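You operate a simulated robot arm through the tools that you are given. There is no shell and no other tool. Be economical: measure what you need, move in short steps, check, and stop when the job is done.

You run a simulated robot arm. Do the job below in one go: nothing can be reset, and whatever is moved stays where it is left.

TASK
Switch off, then tighten the long chain until the round gauge shows 5.
Fine: green lever to FREE to turn the orange knob, back to HOLD after. Where these are worked on the way, their far stop is far enough and under half their travel is too little: green lever.

It is judged by the outcome, as a careful person would: the job done as asked, and still so three seconds after it is handed in. It fails if anything else is knocked over, pushed out of place, dropped, spilled or broken.

THE ROBOT
A 6-joint arm with a two-finger parallel gripper on a trunk, on a base that drives. Base frame: it is fixed to the floor where the robot stands at the start and does not move with it; the origin is under the middle of the robot, x ahead of it, y to its left, z up. Readings come in mm, degrees, newtons and seconds.
With the tool pointing down near the work surface it reaches from about 300 to 700 mm from the robot's upright axis, wherever it stands. Its first joint turns from -166.0 to 166.0 degrees. Places, roughly: black lever [-2800, -1800, 600]; black-topped brass cap [-500, -600, 700]; blue knob [-2400, -2200, 800]; blue lever [-2700, -2200, 700]; blue-topped brass cap [-600, -600, 800]; gear case [-2300, -2500, 500]; green lever [-700, -400, 1000]; green-topped brass cap [-700, -800, 200]; main switch [500, 0, 900]; orange knob [-600, -400, 1100]; red hand wheel [-2600, -1900, 800]; red knob [-2400, -2200, 800]; red lever [-2600, -2400, 700]; red-topped brass cap [-700, -400, 700]; round gauge [-700, -400, 1200]; white knob [-600, -400, 500]. Payload 4.1 kg.
Tool frame: the origin (TCP) lies between the finger pads and is the grasp point; the fingertips stand 23 mm ahead of it; z points along the fingers, y is the line along which they close. The gripper opens to 94 mm. The fingers are 38 mm wide and 10 mm thick; the gripper's body (54 by 96 mm) begins 39 mm behind the TCP.
Orientation is told as [roll, pitch, yaw] about the base's x, y, z axes, in that order, counted from this pose: with the fingers straight down and closing along the base's y, the tool's x points along the base's -x, its y along +y and its z along -z.

THE INTERFACE
- The arm moves only by the tool arm_command. Its arguments are lists of equal length, an entry for each row: "slide": the shift along the base's x, y, z in mm, a list of three; "rot": the turn, a rotation vector about the base's x, y, z in degrees, a list of three; "claw": the closure, from 0 (fully open) to 1 (shut). In form: {"slide": [[dx, dy, dz], ...], "rot": [[ax, ay, az], ...], "claw": [claw, ...]}. A call has 1 to 12 rows; each row shifts and turns the commanded pose from where the row before left it. A row lasts 0.2 s, in which the tool goes at most 50 mm and 8.6 degrees; a call with a longer step from one row to the next is refused whole, and so is a gripper value outside its range. Where a pose cannot be reached the arm comes as near as it can. A force on the tool above 90 N (or 10 N above the force at the start of the call, whichever is more), or a blocked arm, ends the call early, and 0.2 s more pass. Each finger travels about 45 mm/s and halts on what it meets, pressing with about 31 N; the grip force reading is that of the motor and also rises with nothing between the fingers. The clock runs only during rows and for 0.2 s after the last one: add rows that do not move to give the fingers time. It gives the time, the measured TCP pose, the force on the tool (base axes), the opening and the grip force at its end, in the units of the frame above (readings bear some noise), with the torque about the TCP (base axes, N m) and any sound that the robot's microphone picked up.
- Cameras (640 x 400 px; columns grow to the right, rows downward): "scene" is now at [-58.2, 84.6, 1427.6]; the picture's right is [-1.00, -0.02, -0.00], its down [-0.02, 0.71, -0.71] and it looks along [0.02, -0.71, -0.71] (base axes); focal length 214 px, centre (320, 200). "wrist" rides on the gripper at [86, 16, -75] in the tool frame; the picture's right is [-0.18, 0.98, 0.00], its down [-0.58, -0.11, -0.81] and it looks along [-0.79, -0.15, 0.59] (tool axes); focal length 243 px, centre (320, 200). There is no depth. A picture from a camera that has moved, and an enlarged one, comes with that camera's place and axes in the base frame and with its lens.
- capture(camera): a new picture of that camera. It takes no simulated time.
- move_column(by): slides the trunk up (or, below 0, down) by that many mm; the arm and the scene camera ride with it, the base frame stays. It gives what a move gives, with no picture.
- steer(legs): drives the robot by 1 to 6 legs, each [ahead, turn to the left] in mm and degrees, along the robot's own axes; the way and the turn of a leg run together, so that a leg with both is an arc; at most 1500 mm and 180 degrees a leg. The arm and the cameras ride along, it lands a little off, and it stops where it bumps. It gives what a move gives.
- head_to(pan, tilt): turns the head with the scene camera to pan (to the left, within 155 degrees either way) and tilt (down, from -29 to 69), counted from straight ahead of the robot. It gives what a move gives.
- zoom(camera, box): a new picture of the part [left, top, right, bottom] of that camera's present view, enlarged. It takes no simulated time.
- finish_job(): hands the job in; it is judged then, once.

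Go step by step. Nothing tells you exact positions but the pictures and the camera data: compare them with the known pose of the tool, close in by small moves and look again before you grip or let go. The budget is 120 turns and 98 pictures, counting those below and the enlarged ones. Unless the task says otherwise, let go and move clear before handing in, and close with one line.

The tools are called after ">>>" as name(argument=value, ...) on one line, values as JSON. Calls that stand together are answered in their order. arm_command: Moves the arm, as the interface text tells. Its arguments: {"type":"object","properties":{"slide":{"type":"array","items":{"type":"array","items":{"type":"number"}}},"rot":{"type":"array","items":{"type":"array","items":{"type":"number"}}},"claw":{"type":"array","items":{"type":"number"}}},"required":["slide","rot","claw"]} The other tools are called the same way: move_column (by) slides the trunk up or down; steer (legs) drives the base; head_to (pan, tilt) turns the head that bears the scene camera; capture (camera) takes a picture; zoom (camera, box) takes an enlarged picture of a part of a camera's view; finish_job () hands the job in.

At the start:

```text
clock: 0.0
eef_pos: [-302.6, -200.2, 1235.4]
tcp_rot: [0.0, -0.1, 0.0]
contact_force: [-0.6, -0.3, 0.5]
wrist_torque: [0.02, 0.0, 0.0]
finger_gap: 93.9
gripper_force: 0.0
trunk travel left (down, up): [-389.0, 201.0]
robot x, y, heading: [1.0, -0.6, -0.1]
head pan, tilt: [-88.6, 45.1]
```

scene: 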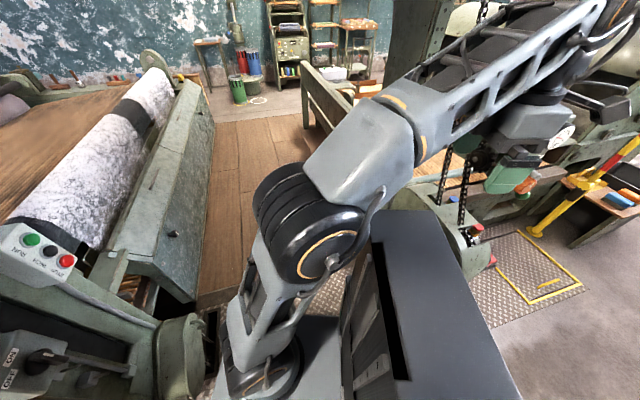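
wrist: 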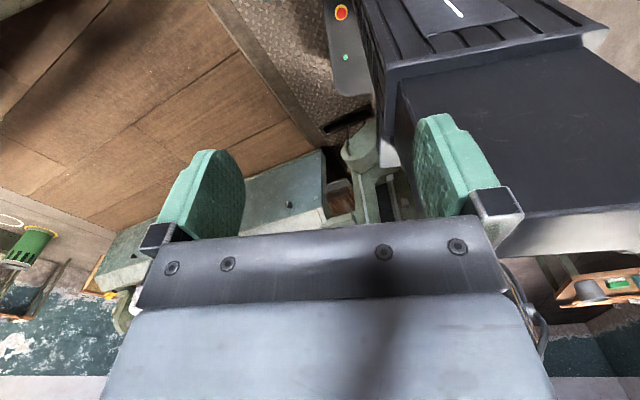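

I see the robot's arm over to its right, with a main switch to the front (left-bottom of picture). I'll look ahead at the switch first and then toward the gauge.

>>> head_to(pan=0, tilt=45)

>>> capture(camera="scene")

>>> head_to(pan=-145, tilt=25)

>>> capture(camera="scene")

```text
clock: 1.6
eef_pos: [-303.9, -200.7, 1234.6]
tcp_rot: [0.0, 0.0, 0.0]
contact_force: [0.4, -0.8, 0.2]
wrist_torque: [0.0, -0.02, -0.03]
finger_gap: 94.0
gripper_force: 0.1
trunk travel left (down, up): [-389.0, 201.0]
robot x, y, heading: [-2.8, -0.3, -0.3]
head pan, tilt: [0.0, 45.0]
```

```text
95 pictures are left
camera scene: at [21.2, 165.8, 1427.7], right [0.0, -1.0, 0.0], down [-0.71, 0.0, -0.71], along [0.71, 0.0, -0.71], focal length 214 px, centre (320, 200)
```

scene: 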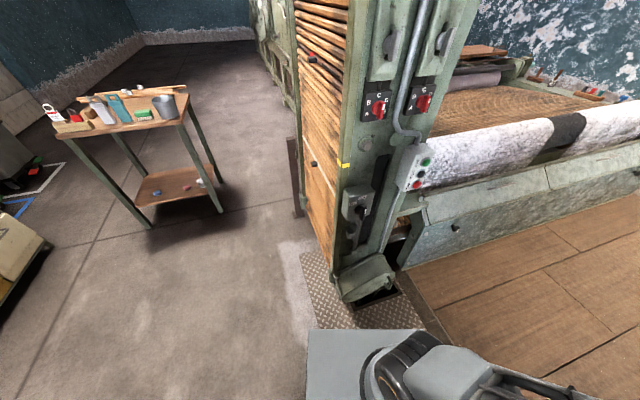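

```text
clock: 3.9
eef_pos: [-303.8, -199.9, 1234.9]
tcp_rot: [0.0, -0.1, 0.0]
contact_force: [0.1, -0.2, -0.4]
wrist_torque: [0.01, 0.0, 0.01]
finger_gap: 93.9
gripper_force: 0.0
trunk travel left (down, up): [-389.0, 201.0]
robot x, y, heading: [-0.2, -2.4, -0.2]
head pan, tilt: [-145.0, 25.0]
```

```text
94 pictures are left
camera scene: at [-135.6, 112.9, 1458.3], right [-0.57, 0.82, 0.0], down [0.35, 0.24, -0.91], along [-0.74, -0.52, -0.42], focal length 214 px, centre (320, 200)
```

scene: 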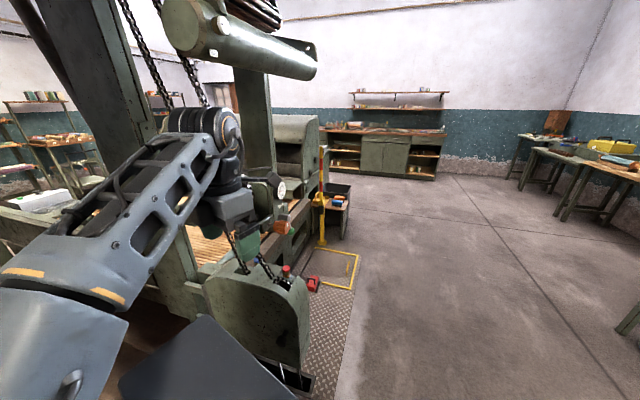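

Switch is ahead on the column; gauge is partly behind the arm. I'll enlarge both.

>>> zoom(camera="scene", box=[180, 130, 380, 330])

>>> head_to(pan=0, tilt=50)

>>> zoom(camera="scene", box=[280, 40, 480, 290])

```text
2.00 times, centred on (280, 230) of scene
camera zoom: at [-135.6, 112.9, 1458.3], right [-0.57, 0.82, 0.0], down [0.35, 0.24, -0.91], along [-0.74, -0.52, -0.42], focal length 429 px, centre (400, 140)
```

zoom: 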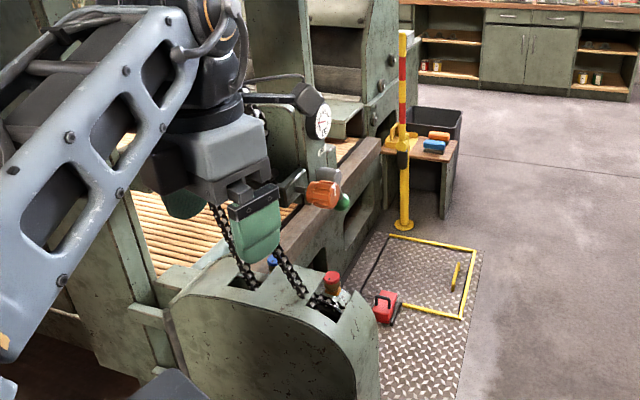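

```text
clock: 6.2
eef_pos: [-303.7, -200.8, 1235.8]
tcp_rot: [-0.1, 0.1, 0.0]
contact_force: [0.5, 0.4, 0.7]
wrist_torque: [-0.01, -0.05, -0.01]
finger_gap: 94.2
gripper_force: 0.0
trunk travel left (down, up): [-389.0, 201.0]
robot x, y, heading: [1.5, 0.4, 0.1]
head pan, tilt: [0.0, 50.0]
```

```text
1.60 times, centred on (380, 165) of scene
camera zoom: at [16.9, 165.8, 1420.8], right [0.0, -1.0, 0.0], down [-0.77, 0.0, -0.64], along [0.64, 0.0, -0.77], focal length 343 px, centre (224, 256)
```

zoom: 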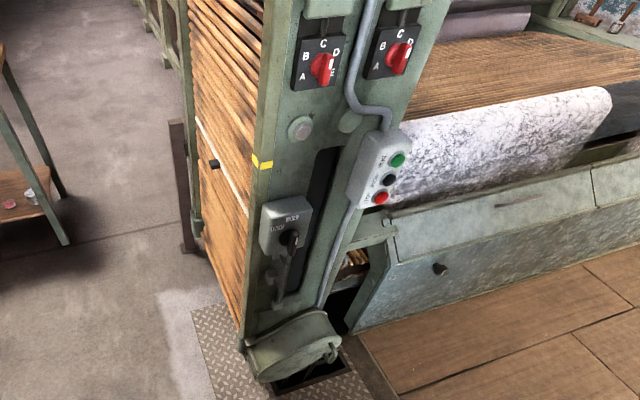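

>>> zoom(camera="scene", box=[345, 120, 405, 200])

```text
5.00 times, centred on (375, 160) of scene
camera zoom: at [16.9, 165.8, 1420.8], right [0.0, -1.0, 0.0], down [-0.77, 0.0, -0.64], along [0.64, 0.0, -0.77], focal length 1072 px, centre (45, 400)
```

zoom: 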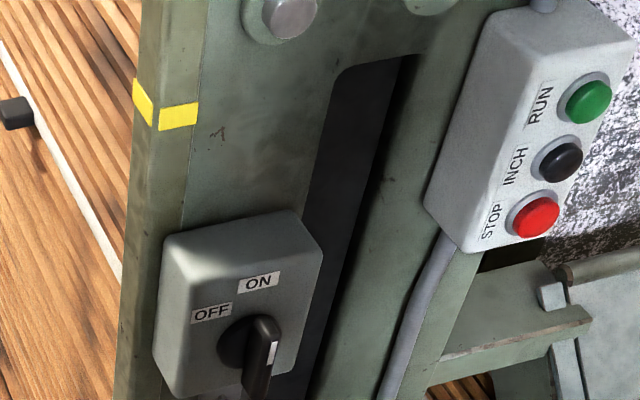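

>>> zoom(camera="scene", box=[335, 150, 405, 240])

>>> head_to(pan=-40, tilt=40)

>>> zoom(camera="scene", box=[80, 80, 360, 360])

```text
4.44 times, centred on (370, 195) of scene
camera zoom: at [16.9, 165.8, 1420.8], right [0.0, -1.0, 0.0], down [-0.77, 0.0, -0.64], along [0.64, 0.0, -0.77], focal length 953 px, centre (98, 222)
```

zoom: 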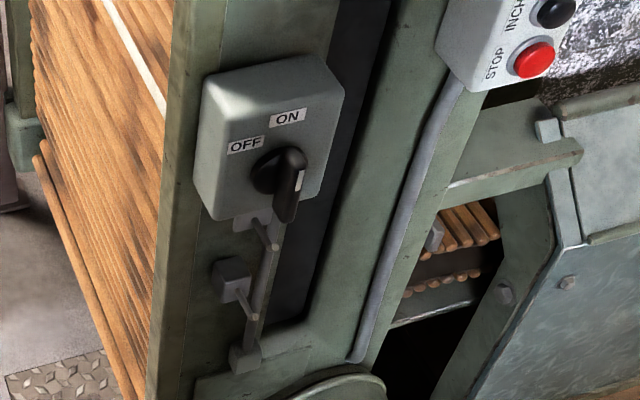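

```text
clock: 7.3
eef_pos: [-303.6, -201.0, 1236.2]
tcp_rot: [0.0, 0.1, 0.0]
contact_force: [0.4, -0.4, -0.1]
wrist_torque: [-0.01, 0.03, -0.01]
finger_gap: 93.9
gripper_force: 0.1
trunk travel left (down, up): [-389.0, 201.0]
robot x, y, heading: [0.4, -0.8, -0.3]
head pan, tilt: [-40.0, 40.0]
```

```text
1.43 times, centred on (220, 220) of scene
camera zoom: at [5.0, 111.2, 1435.0], right [-0.64, -0.77, 0.0], down [-0.49, 0.41, -0.77], along [0.59, -0.49, -0.64], focal length 306 px, centre (463, 171)
```

zoom: 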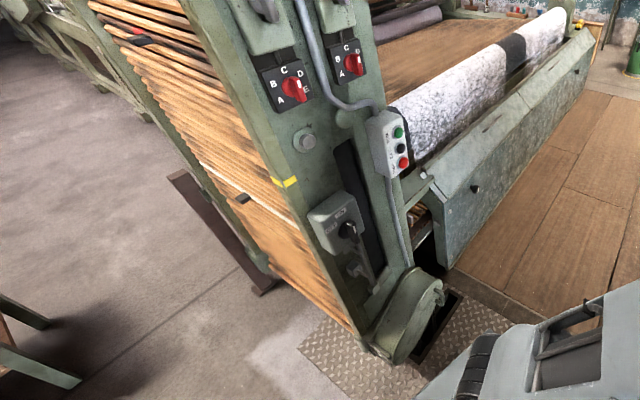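

The main switch is a rotary handle pointing at ON, with OFF to its left. I'll swing the arm around the robot's right side to the front.

>>> arm_command(slide=[[28.0, -37.0, 0], [32.5, -33.2, 0], [36.4, -28.7, 0], [39.8, -23.9, 0], [42.5, -18.6, 0], [44.5, -13.0, 0], [45.8, -7.2, 0], [46.4, -1.3, 0], [46.2, 4.6, 0], [45.2, 10.5, 0]], rot=[[0, 0, 7.33], [0, 0, 7.33], [0, 0, 7.33], [0, 0, 7.33], [0, 0, 7.33], [0, 0, 7.33], [0, 0, 7.33], [0, 0, 7.33], [0, 0, 7.33], [0, 0, 7.33]], claw=[0, 0, 0, 0, 0, 0, 0, 0, 0, 0])

>>> capture(camera="scene")

```text
clock: 9.5
eef_pos: [105.5, -347.5, 1235.3]
tcp_rot: [0.1, 0.0, 73.4]
contact_force: [-0.2, -0.6, -0.3]
wrist_torque: [-0.01, 0.0, 0.01]
finger_gap: 94.0
gripper_force: 0.2
trunk travel left (down, up): [-389.0, 201.0]
robot x, y, heading: [-2.8, 3.4, 0.1]
head pan, tilt: [-40.0, 40.0]
```

```text
88 pictures are left
camera scene: at [5.0, 111.2, 1435.0], right [-0.64, -0.77, 0.0], down [-0.49, 0.41, -0.77], along [0.59, -0.49, -0.64], focal length 214 px, centre (320, 200)
```

scene: 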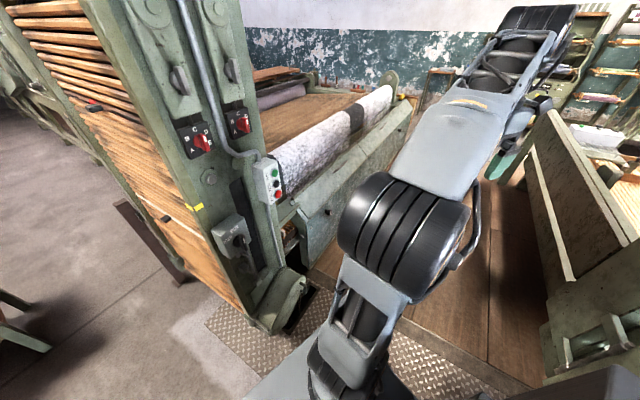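

>>> arm_command(slide=[[43.5, 16.2, 0], [41.1, 21.6, 0], [33.0, 26.6, 0], [29.3, 31.3, 0], [25.0, 35.6, 0], [20.3, 38.9, 0], [15.1, 41.8, 0], [9.6, 44.0, 0], [3.8, 45.6, 0], [0, 40, 0]], rot=[[0, 0, 7.33], [0, 0, 7.33], [0, 0, 7.33], [0, 0, 7.33], [0, 0, 7.33], [0, 0, 7.33], [0, 0, 7.33], [0, 0, 7.33], [0, 0, 7.33], [0, 0, 7.33]], claw=[0, 0, 0, 0, 0, 0, 0, 0, 0, 0])

>>> capture(camera="scene")

```text
clock: 11.7
eef_pos: [324.9, -6.4, 1234.6]
tcp_rot: [0.0, -0.1, 146.8]
contact_force: [-0.2, -0.3, 0.2]
wrist_torque: [-0.05, 0.02, 0.0]
finger_gap: 94.0
gripper_force: 0.1
trunk travel left (down, up): [-389.0, 201.0]
robot x, y, heading: [-2.9, 2.4, 0.3]
head pan, tilt: [-40.0, 40.0]
```

```text
87 pictures are left
camera scene: at [5.0, 111.3, 1435.0], right [-0.64, -0.77, 0.0], down [-0.49, 0.41, -0.77], along [0.59, -0.49, -0.64], focal length 214 px, centre (320, 200)
```

scene: 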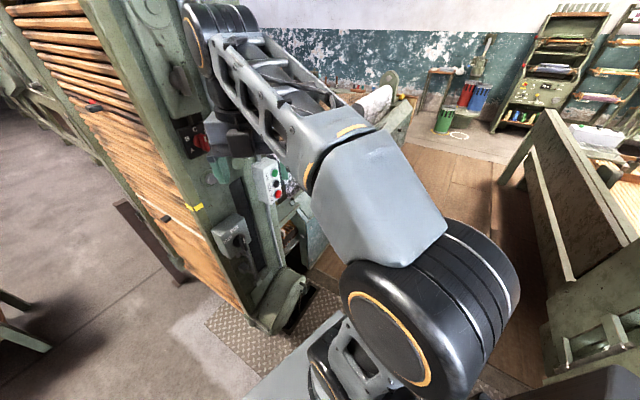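

>>> arm_command(slide=[[0, 0, -20], [0, 0, -20], [0, 0, -20], [0, 0, -20], [0, 0, -10], [0, 0, -10], [0, 0, -10], [0, 0, -10], [0, 0, -10], [0, 0, -10]], rot=[[0, 0, 8.3], [0, 0, 8.3], [0, 0, 8.3], [0, 0, 8.3], [0, -8.2, 0], [0, -8.2, 0], [0, -8.2, 0], [0, -8.2, 0], [0, -8.2, 0], [0, -8.2, 0]], claw=[0, 0, 0, 0, 0, 0, 0, 0, 0, 0])

>>> capture(camera="wrist")

>>> capture(camera="scene")

```text
clock: 13.7
eef_pos: [341.9, 35.0, 1050.4]
tcp_rot: [2.7, 28.4, -179.3]
contact_force: [-0.1, -0.3, -0.2]
wrist_torque: [0.01, 0.0, -0.02]
finger_gap: 93.8
gripper_force: 0.0
out of reach, approached as far as the arm can: row 4
trunk travel left (down, up): [-389.0, 201.0]
robot x, y, heading: [-4.2, 2.1, -0.1]
head pan, tilt: [-40.0, 40.0]
stopped in row 10: the arm was blocked; the commanded pose is now the measured one
```

```text
86 pictures are left
camera wrist: at [382.0, 23.6, 1158.0], right [-0.17, -0.98, -0.05], down [-0.89, 0.14, 0.43], along [-0.41, 0.12, -0.9], focal length 243 px, centre (320, 200)
```

wrist: 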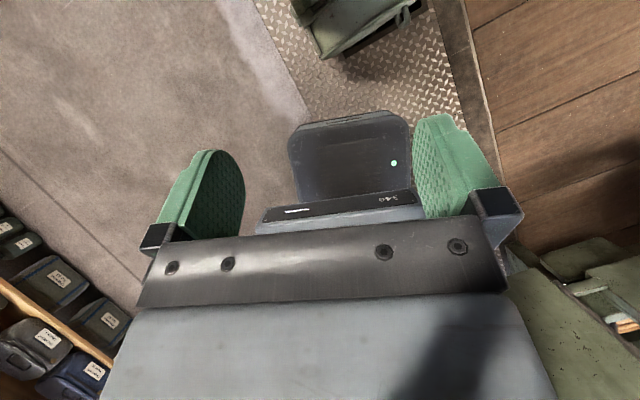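

```text
85 pictures are left
camera scene: at [5.0, 111.3, 1435.4], right [-0.64, -0.77, 0.0], down [-0.49, 0.41, -0.77], along [0.59, -0.49, -0.64], focal length 214 px, centre (320, 200)
```

scene: 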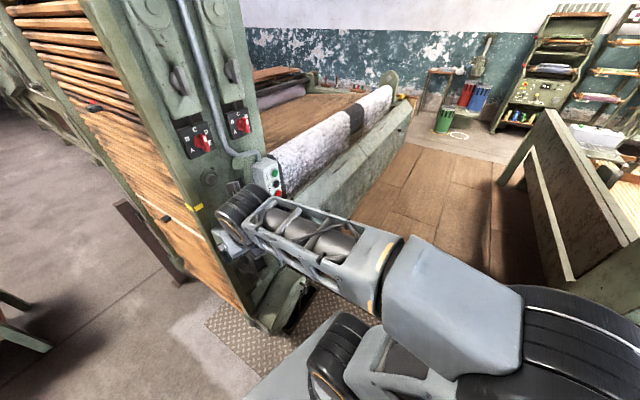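

The arm is cramped here: too close to the column for a horizontal tool. I'll check behind the robot to see whether I can back up.

>>> head_to(pan=155, tilt=45)

>>> capture(camera="scene")

>>> head_to(pan=-150, tilt=45)

>>> capture(camera="scene")

```text
clock: 16.6
eef_pos: [343.0, 34.1, 1051.9]
tcp_rot: [2.7, 28.7, -179.6]
contact_force: [-0.8, 0.9, 0.8]
wrist_torque: [0.02, 0.0, -0.01]
finger_gap: 94.0
gripper_force: 0.0
trunk travel left (down, up): [-389.0, 201.0]
robot x, y, heading: [-4.8, 1.6, -0.2]
head pan, tilt: [154.7, 45.0]
```

```text
84 pictures are left
camera scene: at [-133.5, 200.7, 1427.3], right [0.43, 0.9, 0.0], down [0.64, -0.3, -0.71], along [-0.64, 0.3, -0.71], focal length 214 px, centre (320, 200)
```

scene: 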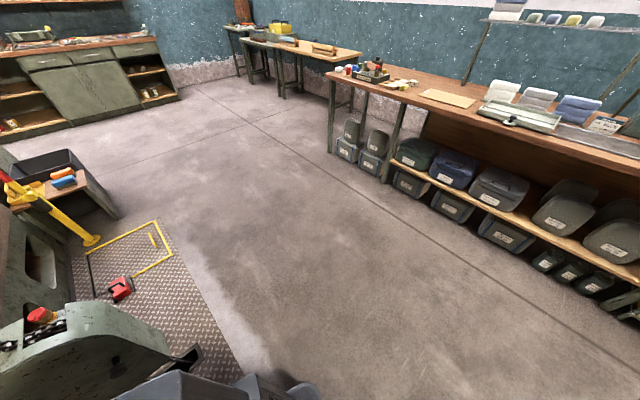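

```text
clock: 20.7
eef_pos: [343.9, 34.5, 1052.3]
tcp_rot: [2.6, 28.6, -179.6]
contact_force: [0.0, -0.5, 0.5]
wrist_torque: [0.02, 0.0, -0.02]
finger_gap: 93.9
gripper_force: 0.0
trunk travel left (down, up): [-389.0, 201.0]
robot x, y, heading: [3.2, 0.9, -0.2]
head pan, tilt: [-150.0, 45.0]
```

```text
83 pictures are left
camera scene: at [-130.4, 125.2, 1427.9], right [-0.5, 0.87, 0.0], down [0.61, 0.35, -0.71], along [-0.61, -0.35, -0.71], focal length 214 px, centre (320, 200)
```

scene: 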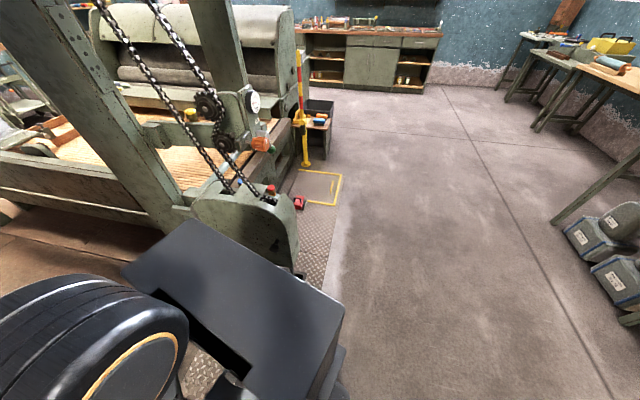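

Clear floor behind on the left; I'll back up a modest 150 mm and look at whether anything came near.

>>> steer(legs=[[-150, 0]])

>>> capture(camera="scene")

```text
clock: 22.1
eef_pos: [197.6, 34.7, 1053.1]
tcp_rot: [2.5, 28.7, -179.3]
contact_force: [0.3, 0.3, 1.2]
wrist_torque: [0.0, 0.07, -0.01]
finger_gap: 94.1
gripper_force: 0.0
trunk travel left (down, up): [-389.0, 201.0]
robot x, y, heading: [-146.0, 1.3, -0.1]
head pan, tilt: [-150.0, 45.0]
```

```text
82 pictures are left
camera scene: at [-276.6, 125.0, 1427.8], right [-0.5, 0.87, 0.0], down [0.61, 0.35, -0.71], along [-0.61, -0.35, -0.71], focal length 214 px, centre (320, 200)
```

scene: 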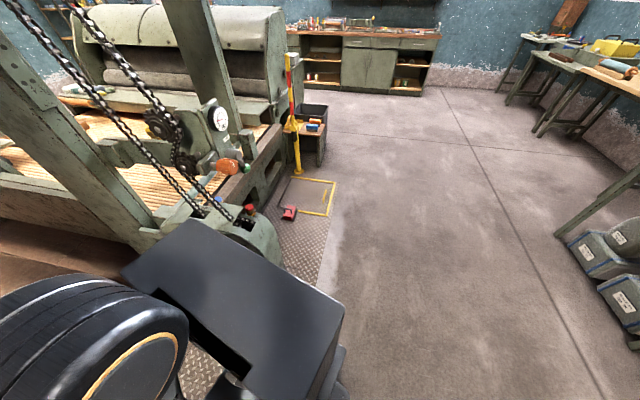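

There's room. Now pitch the tool to horizontal while extending forward.

>>> arm_command(slide=[[40, 0, 0], [35, -5, -5], [20, -5, -10], [20, -5, -10], [10, -5, -10], [10, -5, -10], [10, -5, -10], [10, -5, -10], [5, 0, -10]], rot=[[0, 0, 0], [0, -7.66, 0], [0, -7.66, 0], [0, -7.66, 0], [0, -7.66, 0], [0, -7.66, 0], [0, -7.66, 0], [0, -7.66, 0], [0, -7.66, 0]], claw=[0, 0, 0, 0, 0, 0, 0, 0, 0])

>>> capture(camera="wrist")

```text
clock: 24.1
eef_pos: [340.2, -4.7, 993.9]
tcp_rot: [9.2, 76.4, -177.6]
contact_force: [-0.3, 0.1, 0.3]
wrist_torque: [-0.02, 0.0, -0.02]
finger_gap: 94.0
gripper_force: 0.0
out of reach, approached as far as the arm can: row 5, 6, 7
trunk travel left (down, up): [-389.0, 201.0]
robot x, y, heading: [-142.8, -2.4, 0.4]
head pan, tilt: [-150.0, 45.0]
```

```text
81 pictures are left
camera wrist: at [286.3, -10.6, 1096.6], right [-0.16, -0.98, -0.14], down [-0.9, 0.2, -0.38], along [0.4, 0.07, -0.91], focal length 243 px, centre (320, 200)
```

wrist: 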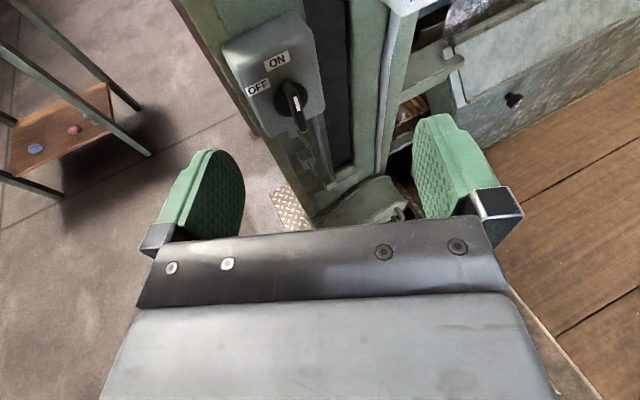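

>>> zoom(camera="wrist", box=[220, 20, 360, 160])

```text
2.86 times, centred on (290, 90) of wrist
camera zoom: at [286.3, -10.6, 1096.6], right [-0.16, -0.98, -0.14], down [-0.9, 0.2, -0.38], along [0.4, 0.07, -0.91], focal length 693 px, centre (406, 514)
```

zoom: 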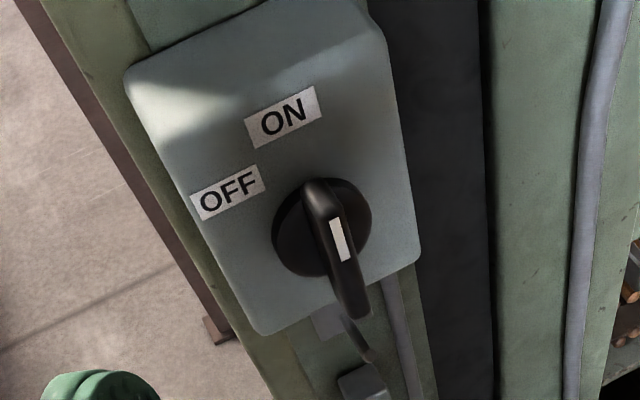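

The handle points at ON; the switch hub is near (554, 24, 842). I'll move to in front of it and settle.

>>> arm_command(slide=[[10, 5, -25], [10, 5, -25], [10, 5, -25], [10, 5, -25], [10, 4, -20], [0, 0, -25], [0, 0, 0], [0, 0, 0]], rot=[[0, 0, 0], [0, 0, 0], [0, 0, 0], [0, 0, 0], [0, 0, 0], [0, 0, 0], [0, 0, 0], [0, 0, 0]], claw=[0, 0, 0, 0, 0, 0, 0, 0])

>>> capture(camera="wrist")

```text
clock: 25.9
eef_pos: [391.3, 19.2, 849.9]
tcp_rot: [9.5, 76.3, -177.5]
contact_force: [-0.7, 0.2, -0.1]
wrist_torque: [0.02, -0.02, -0.02]
finger_gap: 93.8
gripper_force: 0.2
trunk travel left (down, up): [-389.0, 201.0]
robot x, y, heading: [-151.5, 1.0, 0.2]
head pan, tilt: [-150.0, 45.0]
```

```text
79 pictures are left
camera wrist: at [336.9, 13.9, 952.7], right [-0.16, -0.98, -0.14], down [-0.9, 0.2, -0.38], along [0.4, 0.07, -0.91], focal length 243 px, centre (320, 200)
```

wrist: 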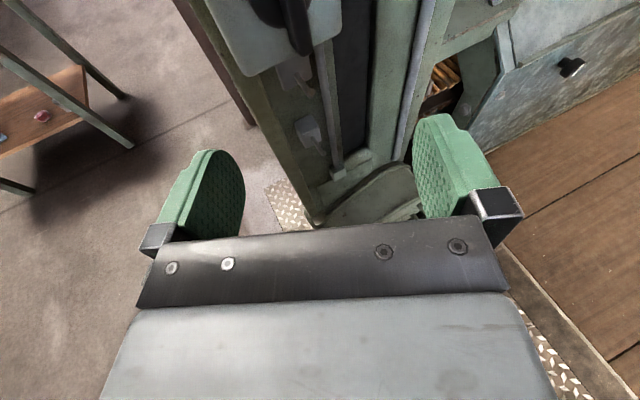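

Level and square up the tool, then look again.

>>> arm_command(slide=[[0, 0, 0], [0, 0, 0], [0, 0, 0]], rot=[[1.1, -6.75, 3.5], [1.1, -6.75, 3.5], [0, 0, 0]], claw=[0, 0, 0])

>>> capture(camera="wrist")

```text
clock: 26.7
eef_pos: [380.3, 75.6, 852.5]
tcp_rot: [-75.8, 89.2, 103.5]
contact_force: [1.2, 0.0, 0.1]
wrist_torque: [0.01, -0.02, 0.0]
finger_gap: 93.7
gripper_force: 0.1
out of reach, approached as far as the arm can: row 1, 2
trunk travel left (down, up): [-389.0, 201.0]
robot x, y, heading: [-147.7, -1.1, 0.1]
head pan, tilt: [-150.0, 45.0]
```

```text
78 pictures are left
camera wrist: at [305.8, 61.3, 939.9], right [-0.01, -0.98, -0.2], down [-0.81, 0.13, -0.58], along [0.59, 0.15, -0.79], focal length 243 px, centre (320, 200)
```

wrist: 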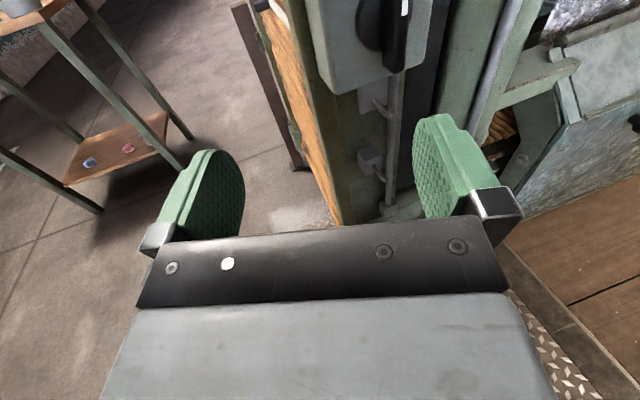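

Bar tip is around (513, 16, 831). I'll extend to TCP (430, 20, 858) where reach is better and recheck.

>>> arm_command(slide=[[20, -20, 2], [20, -20, 2], [10, -16, 2], [0, 0, 0]], rot=[[0, 0, 0], [0, 0, 0], [0, 0, 0], [0, 0, 0]], claw=[0, 0, 0, 0])

>>> capture(camera="wrist")

>>> head_to(pan=0, tilt=45)

>>> capture(camera="scene")

```text
clock: 27.7
eef_pos: [417.4, 86.3, 863.1]
tcp_rot: [-72.9, 89.2, 106.4]
contact_force: [0.3, -0.2, 0.0]
wrist_torque: [0.01, 0.0, -0.01]
finger_gap: 93.9
gripper_force: 0.2
out of reach, approached as far as the arm can: row 1, 2, 3
trunk travel left (down, up): [-389.0, 201.0]
robot x, y, heading: [-148.5, -1.7, 0.3]
head pan, tilt: [-150.0, 45.0]
```

```text
77 pictures are left
camera wrist: at [342.2, 70.7, 949.3], right [-0.01, -0.98, -0.2], down [-0.81, 0.12, -0.58], along [0.59, 0.15, -0.79], focal length 243 px, centre (320, 200)
```

wrist: 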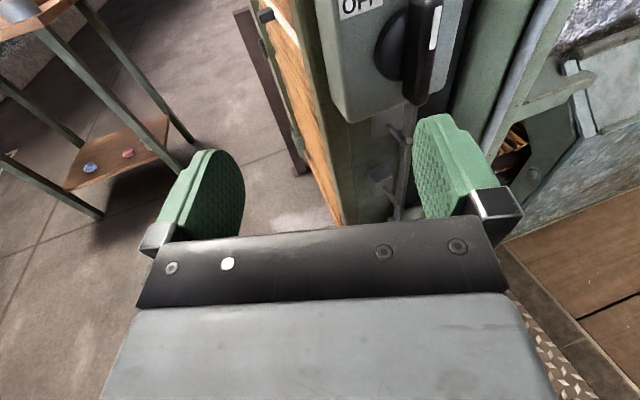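

```text
clock: 30.0
eef_pos: [417.5, 86.1, 862.0]
tcp_rot: [-71.9, 89.2, 107.5]
contact_force: [-0.3, 0.4, 0.2]
wrist_torque: [-0.01, 0.02, 0.01]
finger_gap: 93.9
gripper_force: 0.1
trunk travel left (down, up): [-389.0, 201.0]
robot x, y, heading: [-144.7, 1.3, -0.1]
head pan, tilt: [0.0, 45.0]
```

```text
76 pictures are left
camera scene: at [-124.9, 165.8, 1427.7], right [0.0, -1.0, 0.0], down [-0.71, 0.0, -0.71], along [0.71, 0.0, -0.71], focal length 214 px, centre (320, 200)
```

scene: 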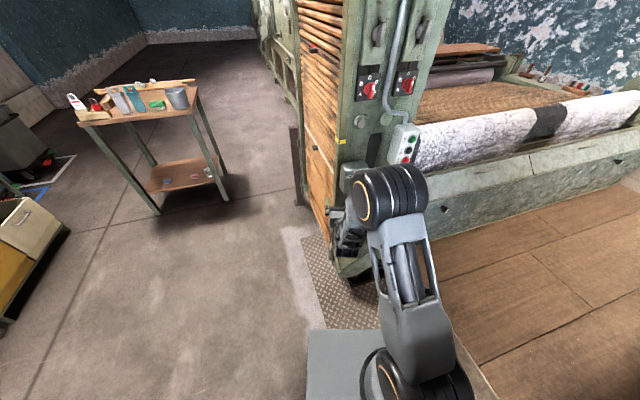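

The last wrist joint is near its limit in this roll. I'll roll the tool about +x by about 180° (camera beneath) so the later turn toward OFF has room.

>>> arm_command(slide=[[-2, 0, 0], [-2, 0, 0], [-2, 0, 0], [-2, 0, 0], [0, 0, 0], [0, 0, 0], [0, 0, 0], [0, 0, 0], [0, 0, 0], [0, 0, 0], [0, 0, 0], [0, 0, 0]], rot=[[8.5, 0, 0], [8.5, 0, 0], [8.5, 0, 0], [8.5, 0, 0], [8.5, 0, 0], [8.5, 0, 0], [8.5, 0, 0], [8.5, 0, 0], [8.5, 0, 0], [8.5, 0, 0], [8.5, 0, 0], [8.5, 0, 0]], claw=[0, 0, 0, 0, 0, 0, 0, 0, 0, 0, 0, 0])

>>> capture(camera="wrist")

```text
clock: 32.6
eef_pos: [409.5, 88.0, 861.1]
tcp_rot: [-90.1, -12.9, 89.9]
contact_force: [-0.5, 0.6, -0.3]
wrist_torque: [0.02, 0.01, -0.01]
finger_gap: 93.9
gripper_force: 0.1
trunk travel left (down, up): [-389.0, 201.0]
robot x, y, heading: [-144.7, -1.5, 0.2]
head pan, tilt: [0.0, 45.0]
```

```text
75 pictures are left
camera wrist: at [333.6, 8.4, 826.9], right [0.0, 0.4, -0.92], down [-0.8, 0.55, 0.23], along [0.59, 0.74, 0.32], focal length 243 px, centre (320, 200)
```

wrist: 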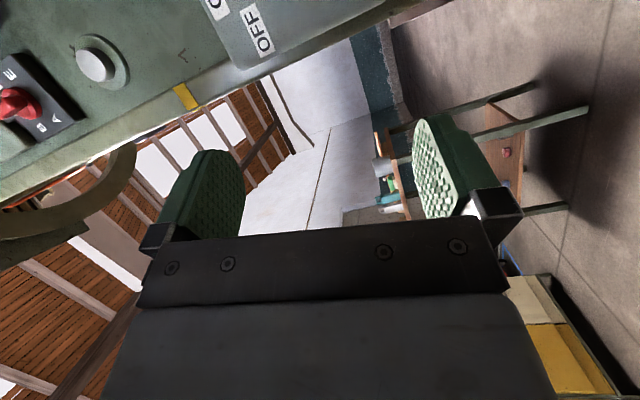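

>>> arm_command(slide=[[0, -7, 0], [0, -7, 0], [0, -7, 0], [0, -7, 0], [0, -7, 0], [0, -8, 0], [0, -8, 0], [0, -8, 0], [0, -9, 0], [0, 0, 0]], rot=[[8.59, 0, 0], [8.59, 0, 0], [8.59, 0, 0], [8.59, 0, 0], [8.59, 0, 0], [8.59, 0, 0], [8.59, 0, 0], [8.59, 0, 0], [8.59, 0, 0], [0, 0, 0]], claw=[0, 0, 0, 0, 0, 0, 0, 0, 0, 0])

>>> capture(camera="wrist")

```text
clock: 34.8
eef_pos: [403.0, 84.9, 871.3]
tcp_rot: [-90.8, -86.2, 90.7]
contact_force: [-0.4, -0.3, 1.0]
wrist_torque: [0.02, -0.01, -0.02]
finger_gap: 93.9
gripper_force: 0.1
out of reach, approached as far as the arm can: row 1, 2, 3, 4, 5, 6, 7, 8, 9
trunk travel left (down, up): [-389.0, 201.0]
robot x, y, heading: [-149.4, -0.3, 0.1]
head pan, tilt: [0.0, 45.0]
```

```text
74 pictures are left
camera wrist: at [327.2, 97.0, 784.5], right [0.0, 0.99, 0.12], down [-0.81, -0.07, 0.59], along [0.59, -0.1, 0.8], focal length 243 px, centre (320, 200)
```

wrist: 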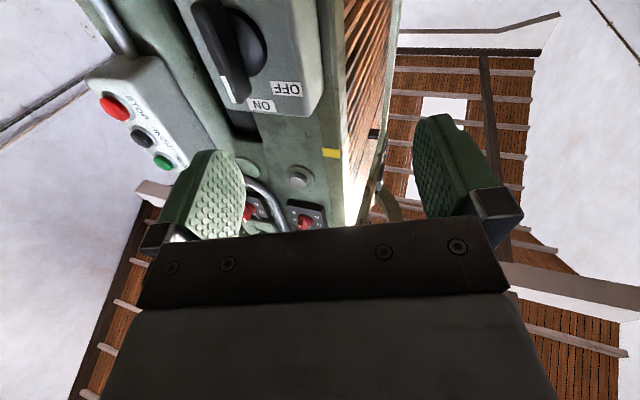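

The arm can't get y below ~85 with the tool exactly along x, but a slight yaw of about −8° should permit it. Bar centre is about (513, 18, 859), x protrusion ~30 mm.

>>> arm_command(slide=[[0, 0, 0], [0, 0, 0]], rot=[[0, 0, -8], [0, 0, 0]], claw=[0, 0])

```text
clock: 35.4
eef_pos: [401.6, 85.5, 871.5]
tcp_rot: [-91.0, -86.1, 82.7]
contact_force: [0.3, 0.1, 0.5]
wrist_torque: [0.02, 0.0, 0.01]
finger_gap: 93.9
gripper_force: 0.0
trunk travel left (down, up): [-389.0, 201.0]
robot x, y, heading: [-145.3, 0.2, 0.2]
head pan, tilt: [0.0, 45.0]
```

>>> arm_command(slide=[[0, -20, -4], [0, -20, -4], [0, -20, -4], [5, -6, 0], [0, 0, 0]], rot=[[0, 0, 0], [0, 0, 0], [0, 0, 0], [0, 0, 0], [0, 0, 0]], claw=[0, 0, 0, 0, 0])

>>> capture(camera="wrist")

```text
clock: 36.6
eef_pos: [406.7, 18.4, 859.2]
tcp_rot: [-89.7, -85.7, 81.3]
contact_force: [0.3, 0.1, -0.2]
wrist_torque: [-0.02, -0.01, 0.0]
finger_gap: 94.2
gripper_force: 0.1
trunk travel left (down, up): [-389.0, 201.0]
robot x, y, heading: [-144.5, 2.4, 0.1]
head pan, tilt: [0.0, 45.0]
```

```text
73 pictures are left
camera wrist: at [334.8, 40.3, 773.4], right [0.14, 0.98, 0.11], down [-0.81, 0.05, 0.59], along [0.57, -0.17, 0.8], focal length 243 px, centre (320, 200)
```

wrist: 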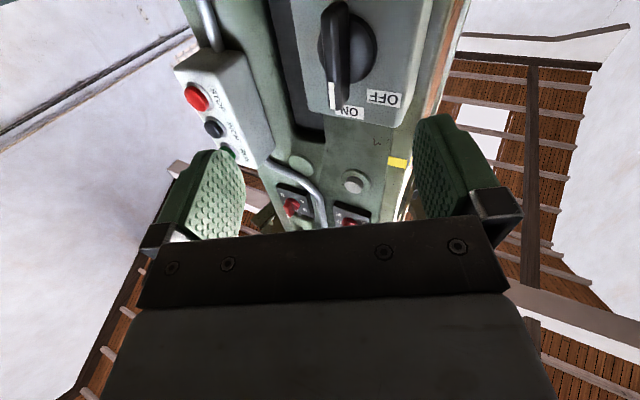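

Bar centre confirmed ≈ (513, 17, 856). I'll advance to x≈505 and look before gripping.

>>> arm_command(slide=[[20, 0, 0], [20, 0, 0], [20, -1, -1], [20, 0, -1], [16, 0, -1], [0, 0, 0]], rot=[[0, 0, 0], [0, 0, 0], [0, 0, 0], [0, 0, 0], [0, 0, 0], [0, 0, 0]], claw=[0, 0, 0, 0, 0, 0])

>>> capture(camera="wrist")

```text
clock: 38.0
eef_pos: [497.9, 20.2, 857.5]
tcp_rot: [-88.6, -85.8, 80.2]
contact_force: [-42.6, 0.3, -2.3]
wrist_torque: [-0.15, -0.54, 2.16]
finger_gap: 91.8
gripper_force: 0.1
trunk travel left (down, up): [-389.0, 201.0]
robot x, y, heading: [-148.0, -0.2, 0.2]
head pan, tilt: [0.0, 45.0]
```

```text
72 pictures are left
camera wrist: at [425.8, 42.0, 770.6], right [0.15, 0.98, 0.11], down [-0.81, 0.05, 0.59], along [0.57, -0.18, 0.8], focal length 243 px, centre (320, 200)
```

wrist: 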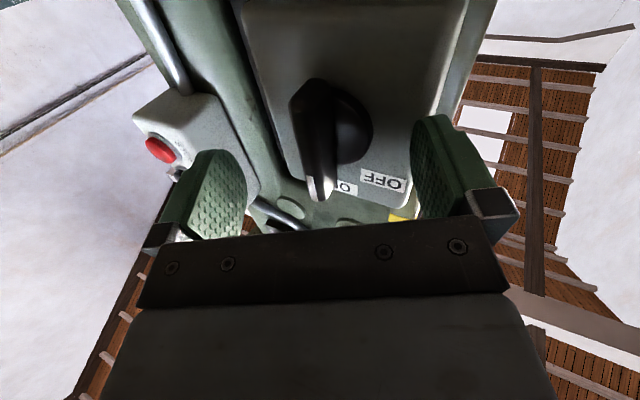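

A fingertip touches the box face. I'll back off ~10 mm and close on the bar.

>>> arm_command(slide=[[-12, -2, -1], [0, 0, 0], [0, 0, 0], [0, 0, 0], [0, 0, 0], [0, 0, 0], [0, 0, 0]], rot=[[0, 0, 0], [0, 0, 0], [0, 0, 0], [0, 0, 0], [0, 0, 0], [0, 0, 0], [0, 0, 0]], claw=[0, 0.4, 0.6, 0.8, 1, 1, 1])

>>> capture(camera="wrist")

```text
clock: 39.6
eef_pos: [488.4, 20.0, 855.0]
tcp_rot: [-88.9, -86.1, 80.3]
contact_force: [-26.1, 5.9, -1.4]
wrist_torque: [0.31, -0.57, 0.02]
finger_gap: 4.1
gripper_force: 31.4
trunk travel left (down, up): [-389.0, 201.0]
robot x, y, heading: [-145.0, 3.7, 0.2]
head pan, tilt: [0.0, 45.0]
```

```text
71 pictures are left
camera wrist: at [415.4, 41.2, 769.2], right [0.15, 0.98, 0.11], down [-0.81, 0.05, 0.59], along [0.57, -0.18, 0.8], focal length 243 px, centre (320, 200)
```

wrist: 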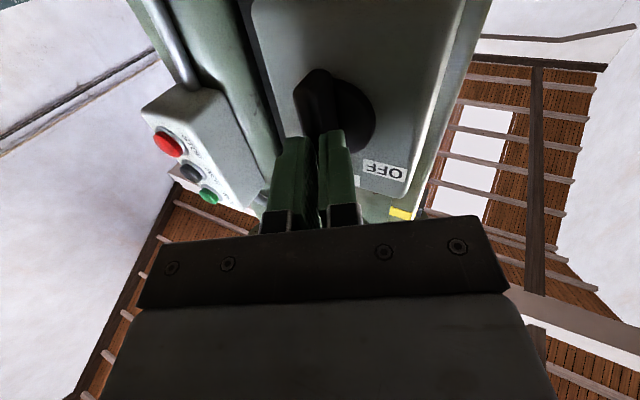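

The fingers barely catch the bar's nose. I'll open slightly, push further in, and regrip.

>>> arm_command(slide=[[-5, 0, 0], [0, 0, 0], [0, -1, 0], [6, 0, 0], [6, 0, 0], [3, 0, 0], [0, 0, 0]], rot=[[0, 0, 0], [0, 0, 0], [0, 0, 0], [0, 0, 0], [0, 0, 0], [0, 0, 0], [0, 0, 0]], claw=[0.6, 0.6, 0.6, 0.6, 0.6, 0.6, 0.6])

>>> capture(camera="wrist")

```text
clock: 41.2
eef_pos: [500.2, 19.0, 856.4]
tcp_rot: [-90.3, -86.0, 81.8]
contact_force: [0.4, -0.1, -0.4]
wrist_torque: [-0.03, -0.02, -0.02]
finger_gap: 37.6
gripper_force: 0.0
out of reach, approached as far as the arm can: row 4
trunk travel left (down, up): [-389.0, 201.0]
robot x, y, heading: [-149.3, -2.0, 0.1]
head pan, tilt: [0.0, 45.0]
```

```text
70 pictures are left
camera wrist: at [428.5, 41.0, 768.7], right [0.15, 0.98, 0.12], down [-0.81, 0.05, 0.59], along [0.57, -0.18, 0.8], focal length 243 px, centre (320, 200)
```

wrist: 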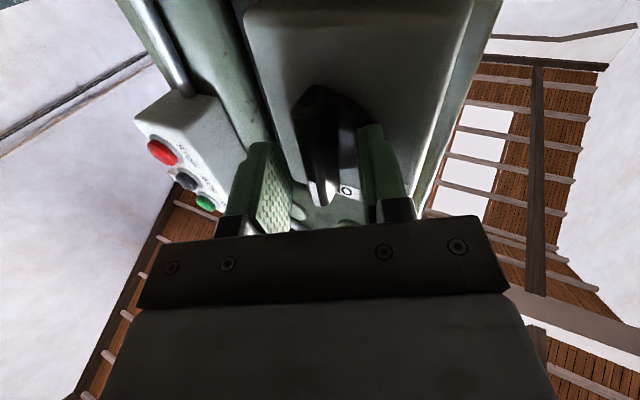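

>>> arm_command(slide=[[4, -1, 0], [4, 0, 0], [0, 0, 0], [0, 0, 0], [0, 0, 0]], rot=[[0, 0, 0], [0, 0, 0], [0, 0, 0], [0, 0, 0], [0, 0, 0]], claw=[0.6, 0.6, 0.8, 1, 1])

>>> capture(camera="wrist")

```text
clock: 42.4
eef_pos: [502.3, 22.3, 854.9]
tcp_rot: [-87.2, -85.8, 78.7]
contact_force: [-70.1, 25.1, -3.5]
wrist_torque: [0.02, -0.36, 2.08]
finger_gap: 31.4
gripper_force: 31.4
trunk travel left (down, up): [-389.0, 201.0]
robot x, y, heading: [-145.5, -1.8, 0.4]
head pan, tilt: [0.0, 45.0]
```

```text
69 pictures are left
camera wrist: at [429.5, 43.2, 768.9], right [0.15, 0.98, 0.11], down [-0.81, 0.05, 0.59], along [0.57, -0.18, 0.8], focal length 243 px, centre (320, 200)
```

wrist: 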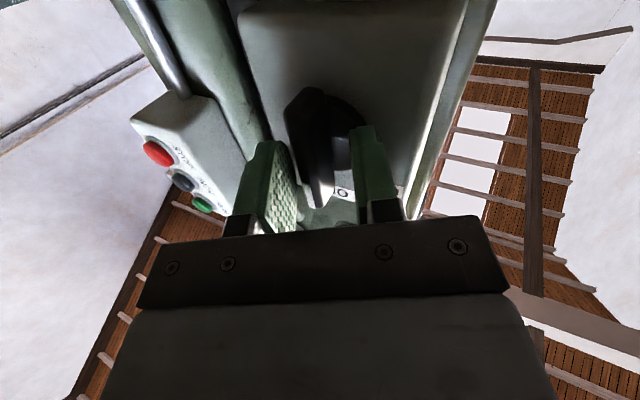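

The left finger catches on the hub disc. Back off 6 mm and close again.

>>> arm_command(slide=[[-5, 0, 0], [-6, -3, 0], [0, 0, 0], [0, 0, 0], [0, 0, 0], [0, 0, 0]], rot=[[0, 0, 0], [0, 0, 0], [0, 0, 0], [0, 0, 0], [0, 0, 0], [0, 0, 0]], claw=[0.6, 0.6, 0.8, 1, 1, 1])

>>> capture(camera="wrist")

```text
clock: 43.8
eef_pos: [498.3, 17.9, 858.4]
tcp_rot: [-95.2, -86.2, 86.4]
contact_force: [16.7, -1.2, 12.9]
wrist_torque: [0.0, -0.03, 0.56]
finger_gap: 17.9
gripper_force: 45.7
out of reach, approached as far as the arm can: row 2
trunk travel left (down, up): [-389.0, 201.0]
robot x, y, heading: [-145.7, -1.8, -0.0]
head pan, tilt: [0.0, 45.0]
```

```text
68 pictures are left
camera wrist: at [427.6, 39.1, 771.5], right [0.15, 0.98, 0.12], down [-0.81, 0.06, 0.58], along [0.57, -0.18, 0.8], focal length 243 px, centre (320, 200)
```

wrist: 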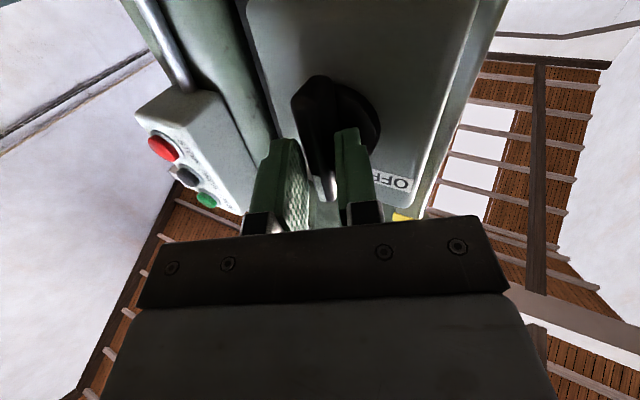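

The bar is gripped firmly (gap 18 mm). Now turn toward OFF (about −x).

>>> arm_command(slide=[[0, 0, 0], [0, 0, 0], [0, 0, 0], [0, 0, 0], [0, 0, 0], [0, 0, 0], [0, 0, 0]], rot=[[-8, 0, 0], [-8, 0, 0], [-8, 0, 0], [-8, 0, 0], [-8, 0, 0], [-8, 0, 0], [0, 0, 0]], claw=[1, 1, 1, 1, 1, 1, 1])

>>> capture(camera="wrist")

```text
clock: 45.4
eef_pos: [493.9, 31.5, 863.9]
tcp_rot: [-99.0, -38.8, 87.4]
contact_force: [-13.4, -78.9, 36.1]
wrist_torque: [-1.24, -0.36, -2.04]
finger_gap: 18.6
gripper_force: 44.9
out of reach, approached as far as the arm can: row 2, 3, 4, 5, 6
trunk travel left (down, up): [-389.0, 201.0]
robot x, y, heading: [-144.6, -0.4, -1.4]
head pan, tilt: [0.0, 45.0]
```

```text
67 pictures are left
camera wrist: at [420.8, -15.2, 790.0], right [0.19, 0.74, -0.64], down [-0.79, 0.5, 0.35], along [0.58, 0.44, 0.68], focal length 243 px, centre (320, 200)
```

wrist: 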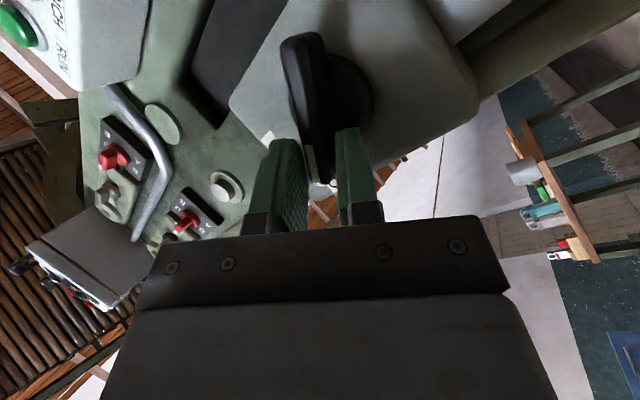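

Turned about 47°. Relieve the sideways force and add a little more turn toward OFF.

>>> arm_command(slide=[[0, -5, 0], [0, -5, 0], [0, 0, 0]], rot=[[0, 0, -4], [0, 0, 0], [0, 0, 0]], claw=[1, 1, 1])

>>> zoom(camera="scene", box=[300, 120, 440, 280])

```text
clock: 46.2
eef_pos: [495.1, 33.9, 865.8]
tcp_rot: [-99.4, -38.5, 85.5]
contact_force: [-5.7, -45.2, 46.7]
wrist_torque: [-1.55, -0.26, -1.65]
finger_gap: 19.7
gripper_force: 44.6
trunk travel left (down, up): [-389.0, 201.0]
robot x, y, heading: [-146.5, -1.4, -0.7]
head pan, tilt: [0.0, 45.0]
```

```text
2.50 times, centred on (370, 200) of scene
camera zoom: at [-128.3, 159.9, 1428.6], right [-0.01, -1.0, 0.0], down [-0.7, 0.01, -0.71], along [0.71, 0.0, -0.7], focal length 536 px, centre (195, 200)
```

zoom: 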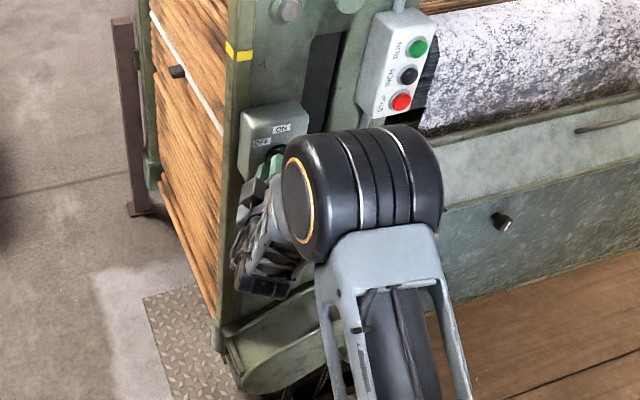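

>>> arm_command(slide=[[0, 0, -2], [0, -3, -2], [0, 0, 0]], rot=[[-6, 0, 0], [-6, 0, 0], [0, 0, 0]], claw=[1, 1, 1])

>>> capture(camera="wrist")

```text
clock: 47.0
eef_pos: [493.5, 34.5, 862.4]
tcp_rot: [-100.3, -26.3, 86.2]
contact_force: [-12.2, -29.6, 45.8]
wrist_torque: [-1.16, -0.85, -0.12]
finger_gap: 18.5
gripper_force: 45.5
trunk travel left (down, up): [-389.0, 201.0]
robot x, y, heading: [-146.6, -3.9, -0.3]
head pan, tilt: [0.0, 45.0]
```

```text
65 pictures are left
camera wrist: at [418.4, -24.8, 797.8], right [0.21, 0.58, -0.79], down [-0.78, 0.59, 0.22], along [0.59, 0.56, 0.58], focal length 243 px, centre (320, 200)
```

wrist: 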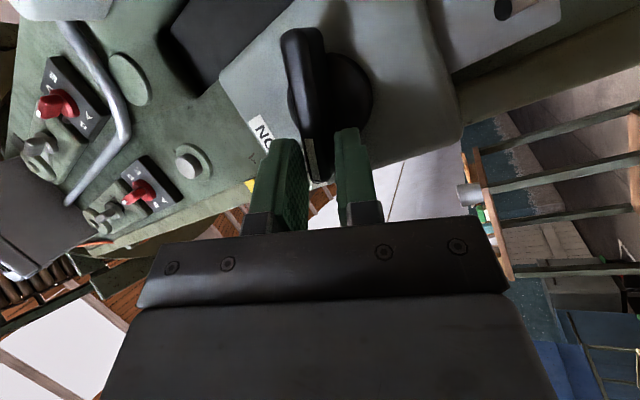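

>>> arm_command(slide=[[0, -2, -2], [0, -2, -2], [0, 0, 0]], rot=[[-6, 0, 0], [-6, 0, 0], [0, 0, 0]], claw=[1, 1, 1])

>>> zoom(camera="wrist", box=[200, 0, 440, 240])

```text
clock: 47.8
eef_pos: [491.7, 37.0, 859.9]
tcp_rot: [-100.9, -14.6, 84.8]
contact_force: [-6.6, -49.1, 44.6]
wrist_torque: [-1.3, -0.78, -1.44]
finger_gap: 17.2
gripper_force: 45.1
out of reach, approached as far as the arm can: row 2
trunk travel left (down, up): [-389.0, 201.0]
robot x, y, heading: [-147.1, 1.4, -0.6]
head pan, tilt: [0.0, 45.0]
```

```text
1.67 times, centred on (320, 120) of wrist
camera zoom: at [415.4, -32.5, 807.5], right [0.22, 0.4, -0.89], down [-0.76, 0.65, 0.1], along [0.61, 0.65, 0.45], focal length 404 px, centre (320, 333)
```

zoom: 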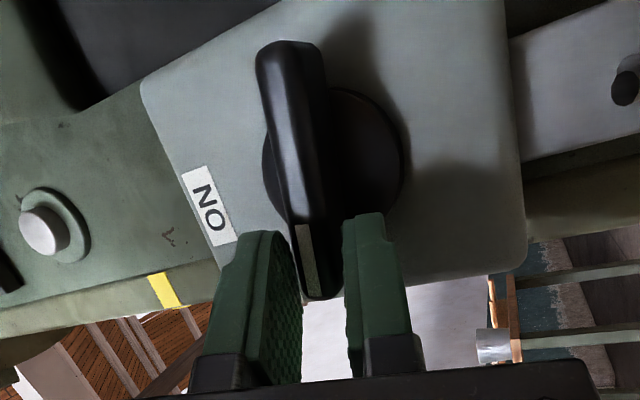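

I'll open the fingers and back off to see where the handle points.

>>> arm_command(slide=[[0, 0, 0], [0, 0, 0], [0, 0, 0], [-20, 0, 0], [-25, 0, 0], [-25, 0, 0], [0, 0, 0]], rot=[[0, 0, 0], [0, 0, 0], [0, 0, 0], [0, 0, 0], [0, 0, 0], [0, 0, 0], [0, 0, 0]], claw=[0.6, 0.5, 0.5, 0.5, 0.4, 0.2, 0])

>>> capture(camera="wrist")

>>> zoom(camera="scene", box=[320, 130, 400, 210])

```text
clock: 49.4
eef_pos: [425.5, 44.9, 850.4]
tcp_rot: [-99.7, -14.1, 86.2]
contact_force: [-1.1, -0.2, 0.0]
wrist_torque: [0.01, 0.0, -0.01]
finger_gap: 93.7
gripper_force: 0.1
trunk travel left (down, up): [-389.0, 201.0]
robot x, y, heading: [-143.9, -3.9, 0.2]
head pan, tilt: [0.0, 45.0]
```

```text
63 pictures are left
camera wrist: at [349.2, -26.5, 802.1], right [0.19, 0.4, -0.89], down [-0.77, 0.62, 0.11], along [0.6, 0.67, 0.43], focal length 243 px, centre (320, 200)
```

wrist: 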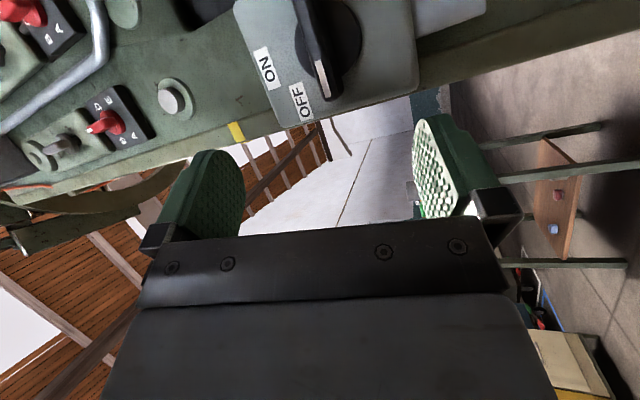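

```text
5.00 times, centred on (360, 170) of scene
camera zoom: at [-124.9, 164.9, 1427.7], right [0.0, -1.0, 0.0], down [-0.71, 0.0, -0.71], along [0.71, 0.0, -0.71], focal length 1072 px, centre (120, 350)
```

zoom: 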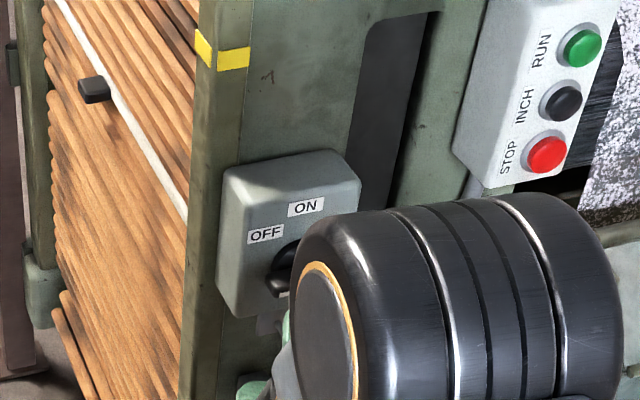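

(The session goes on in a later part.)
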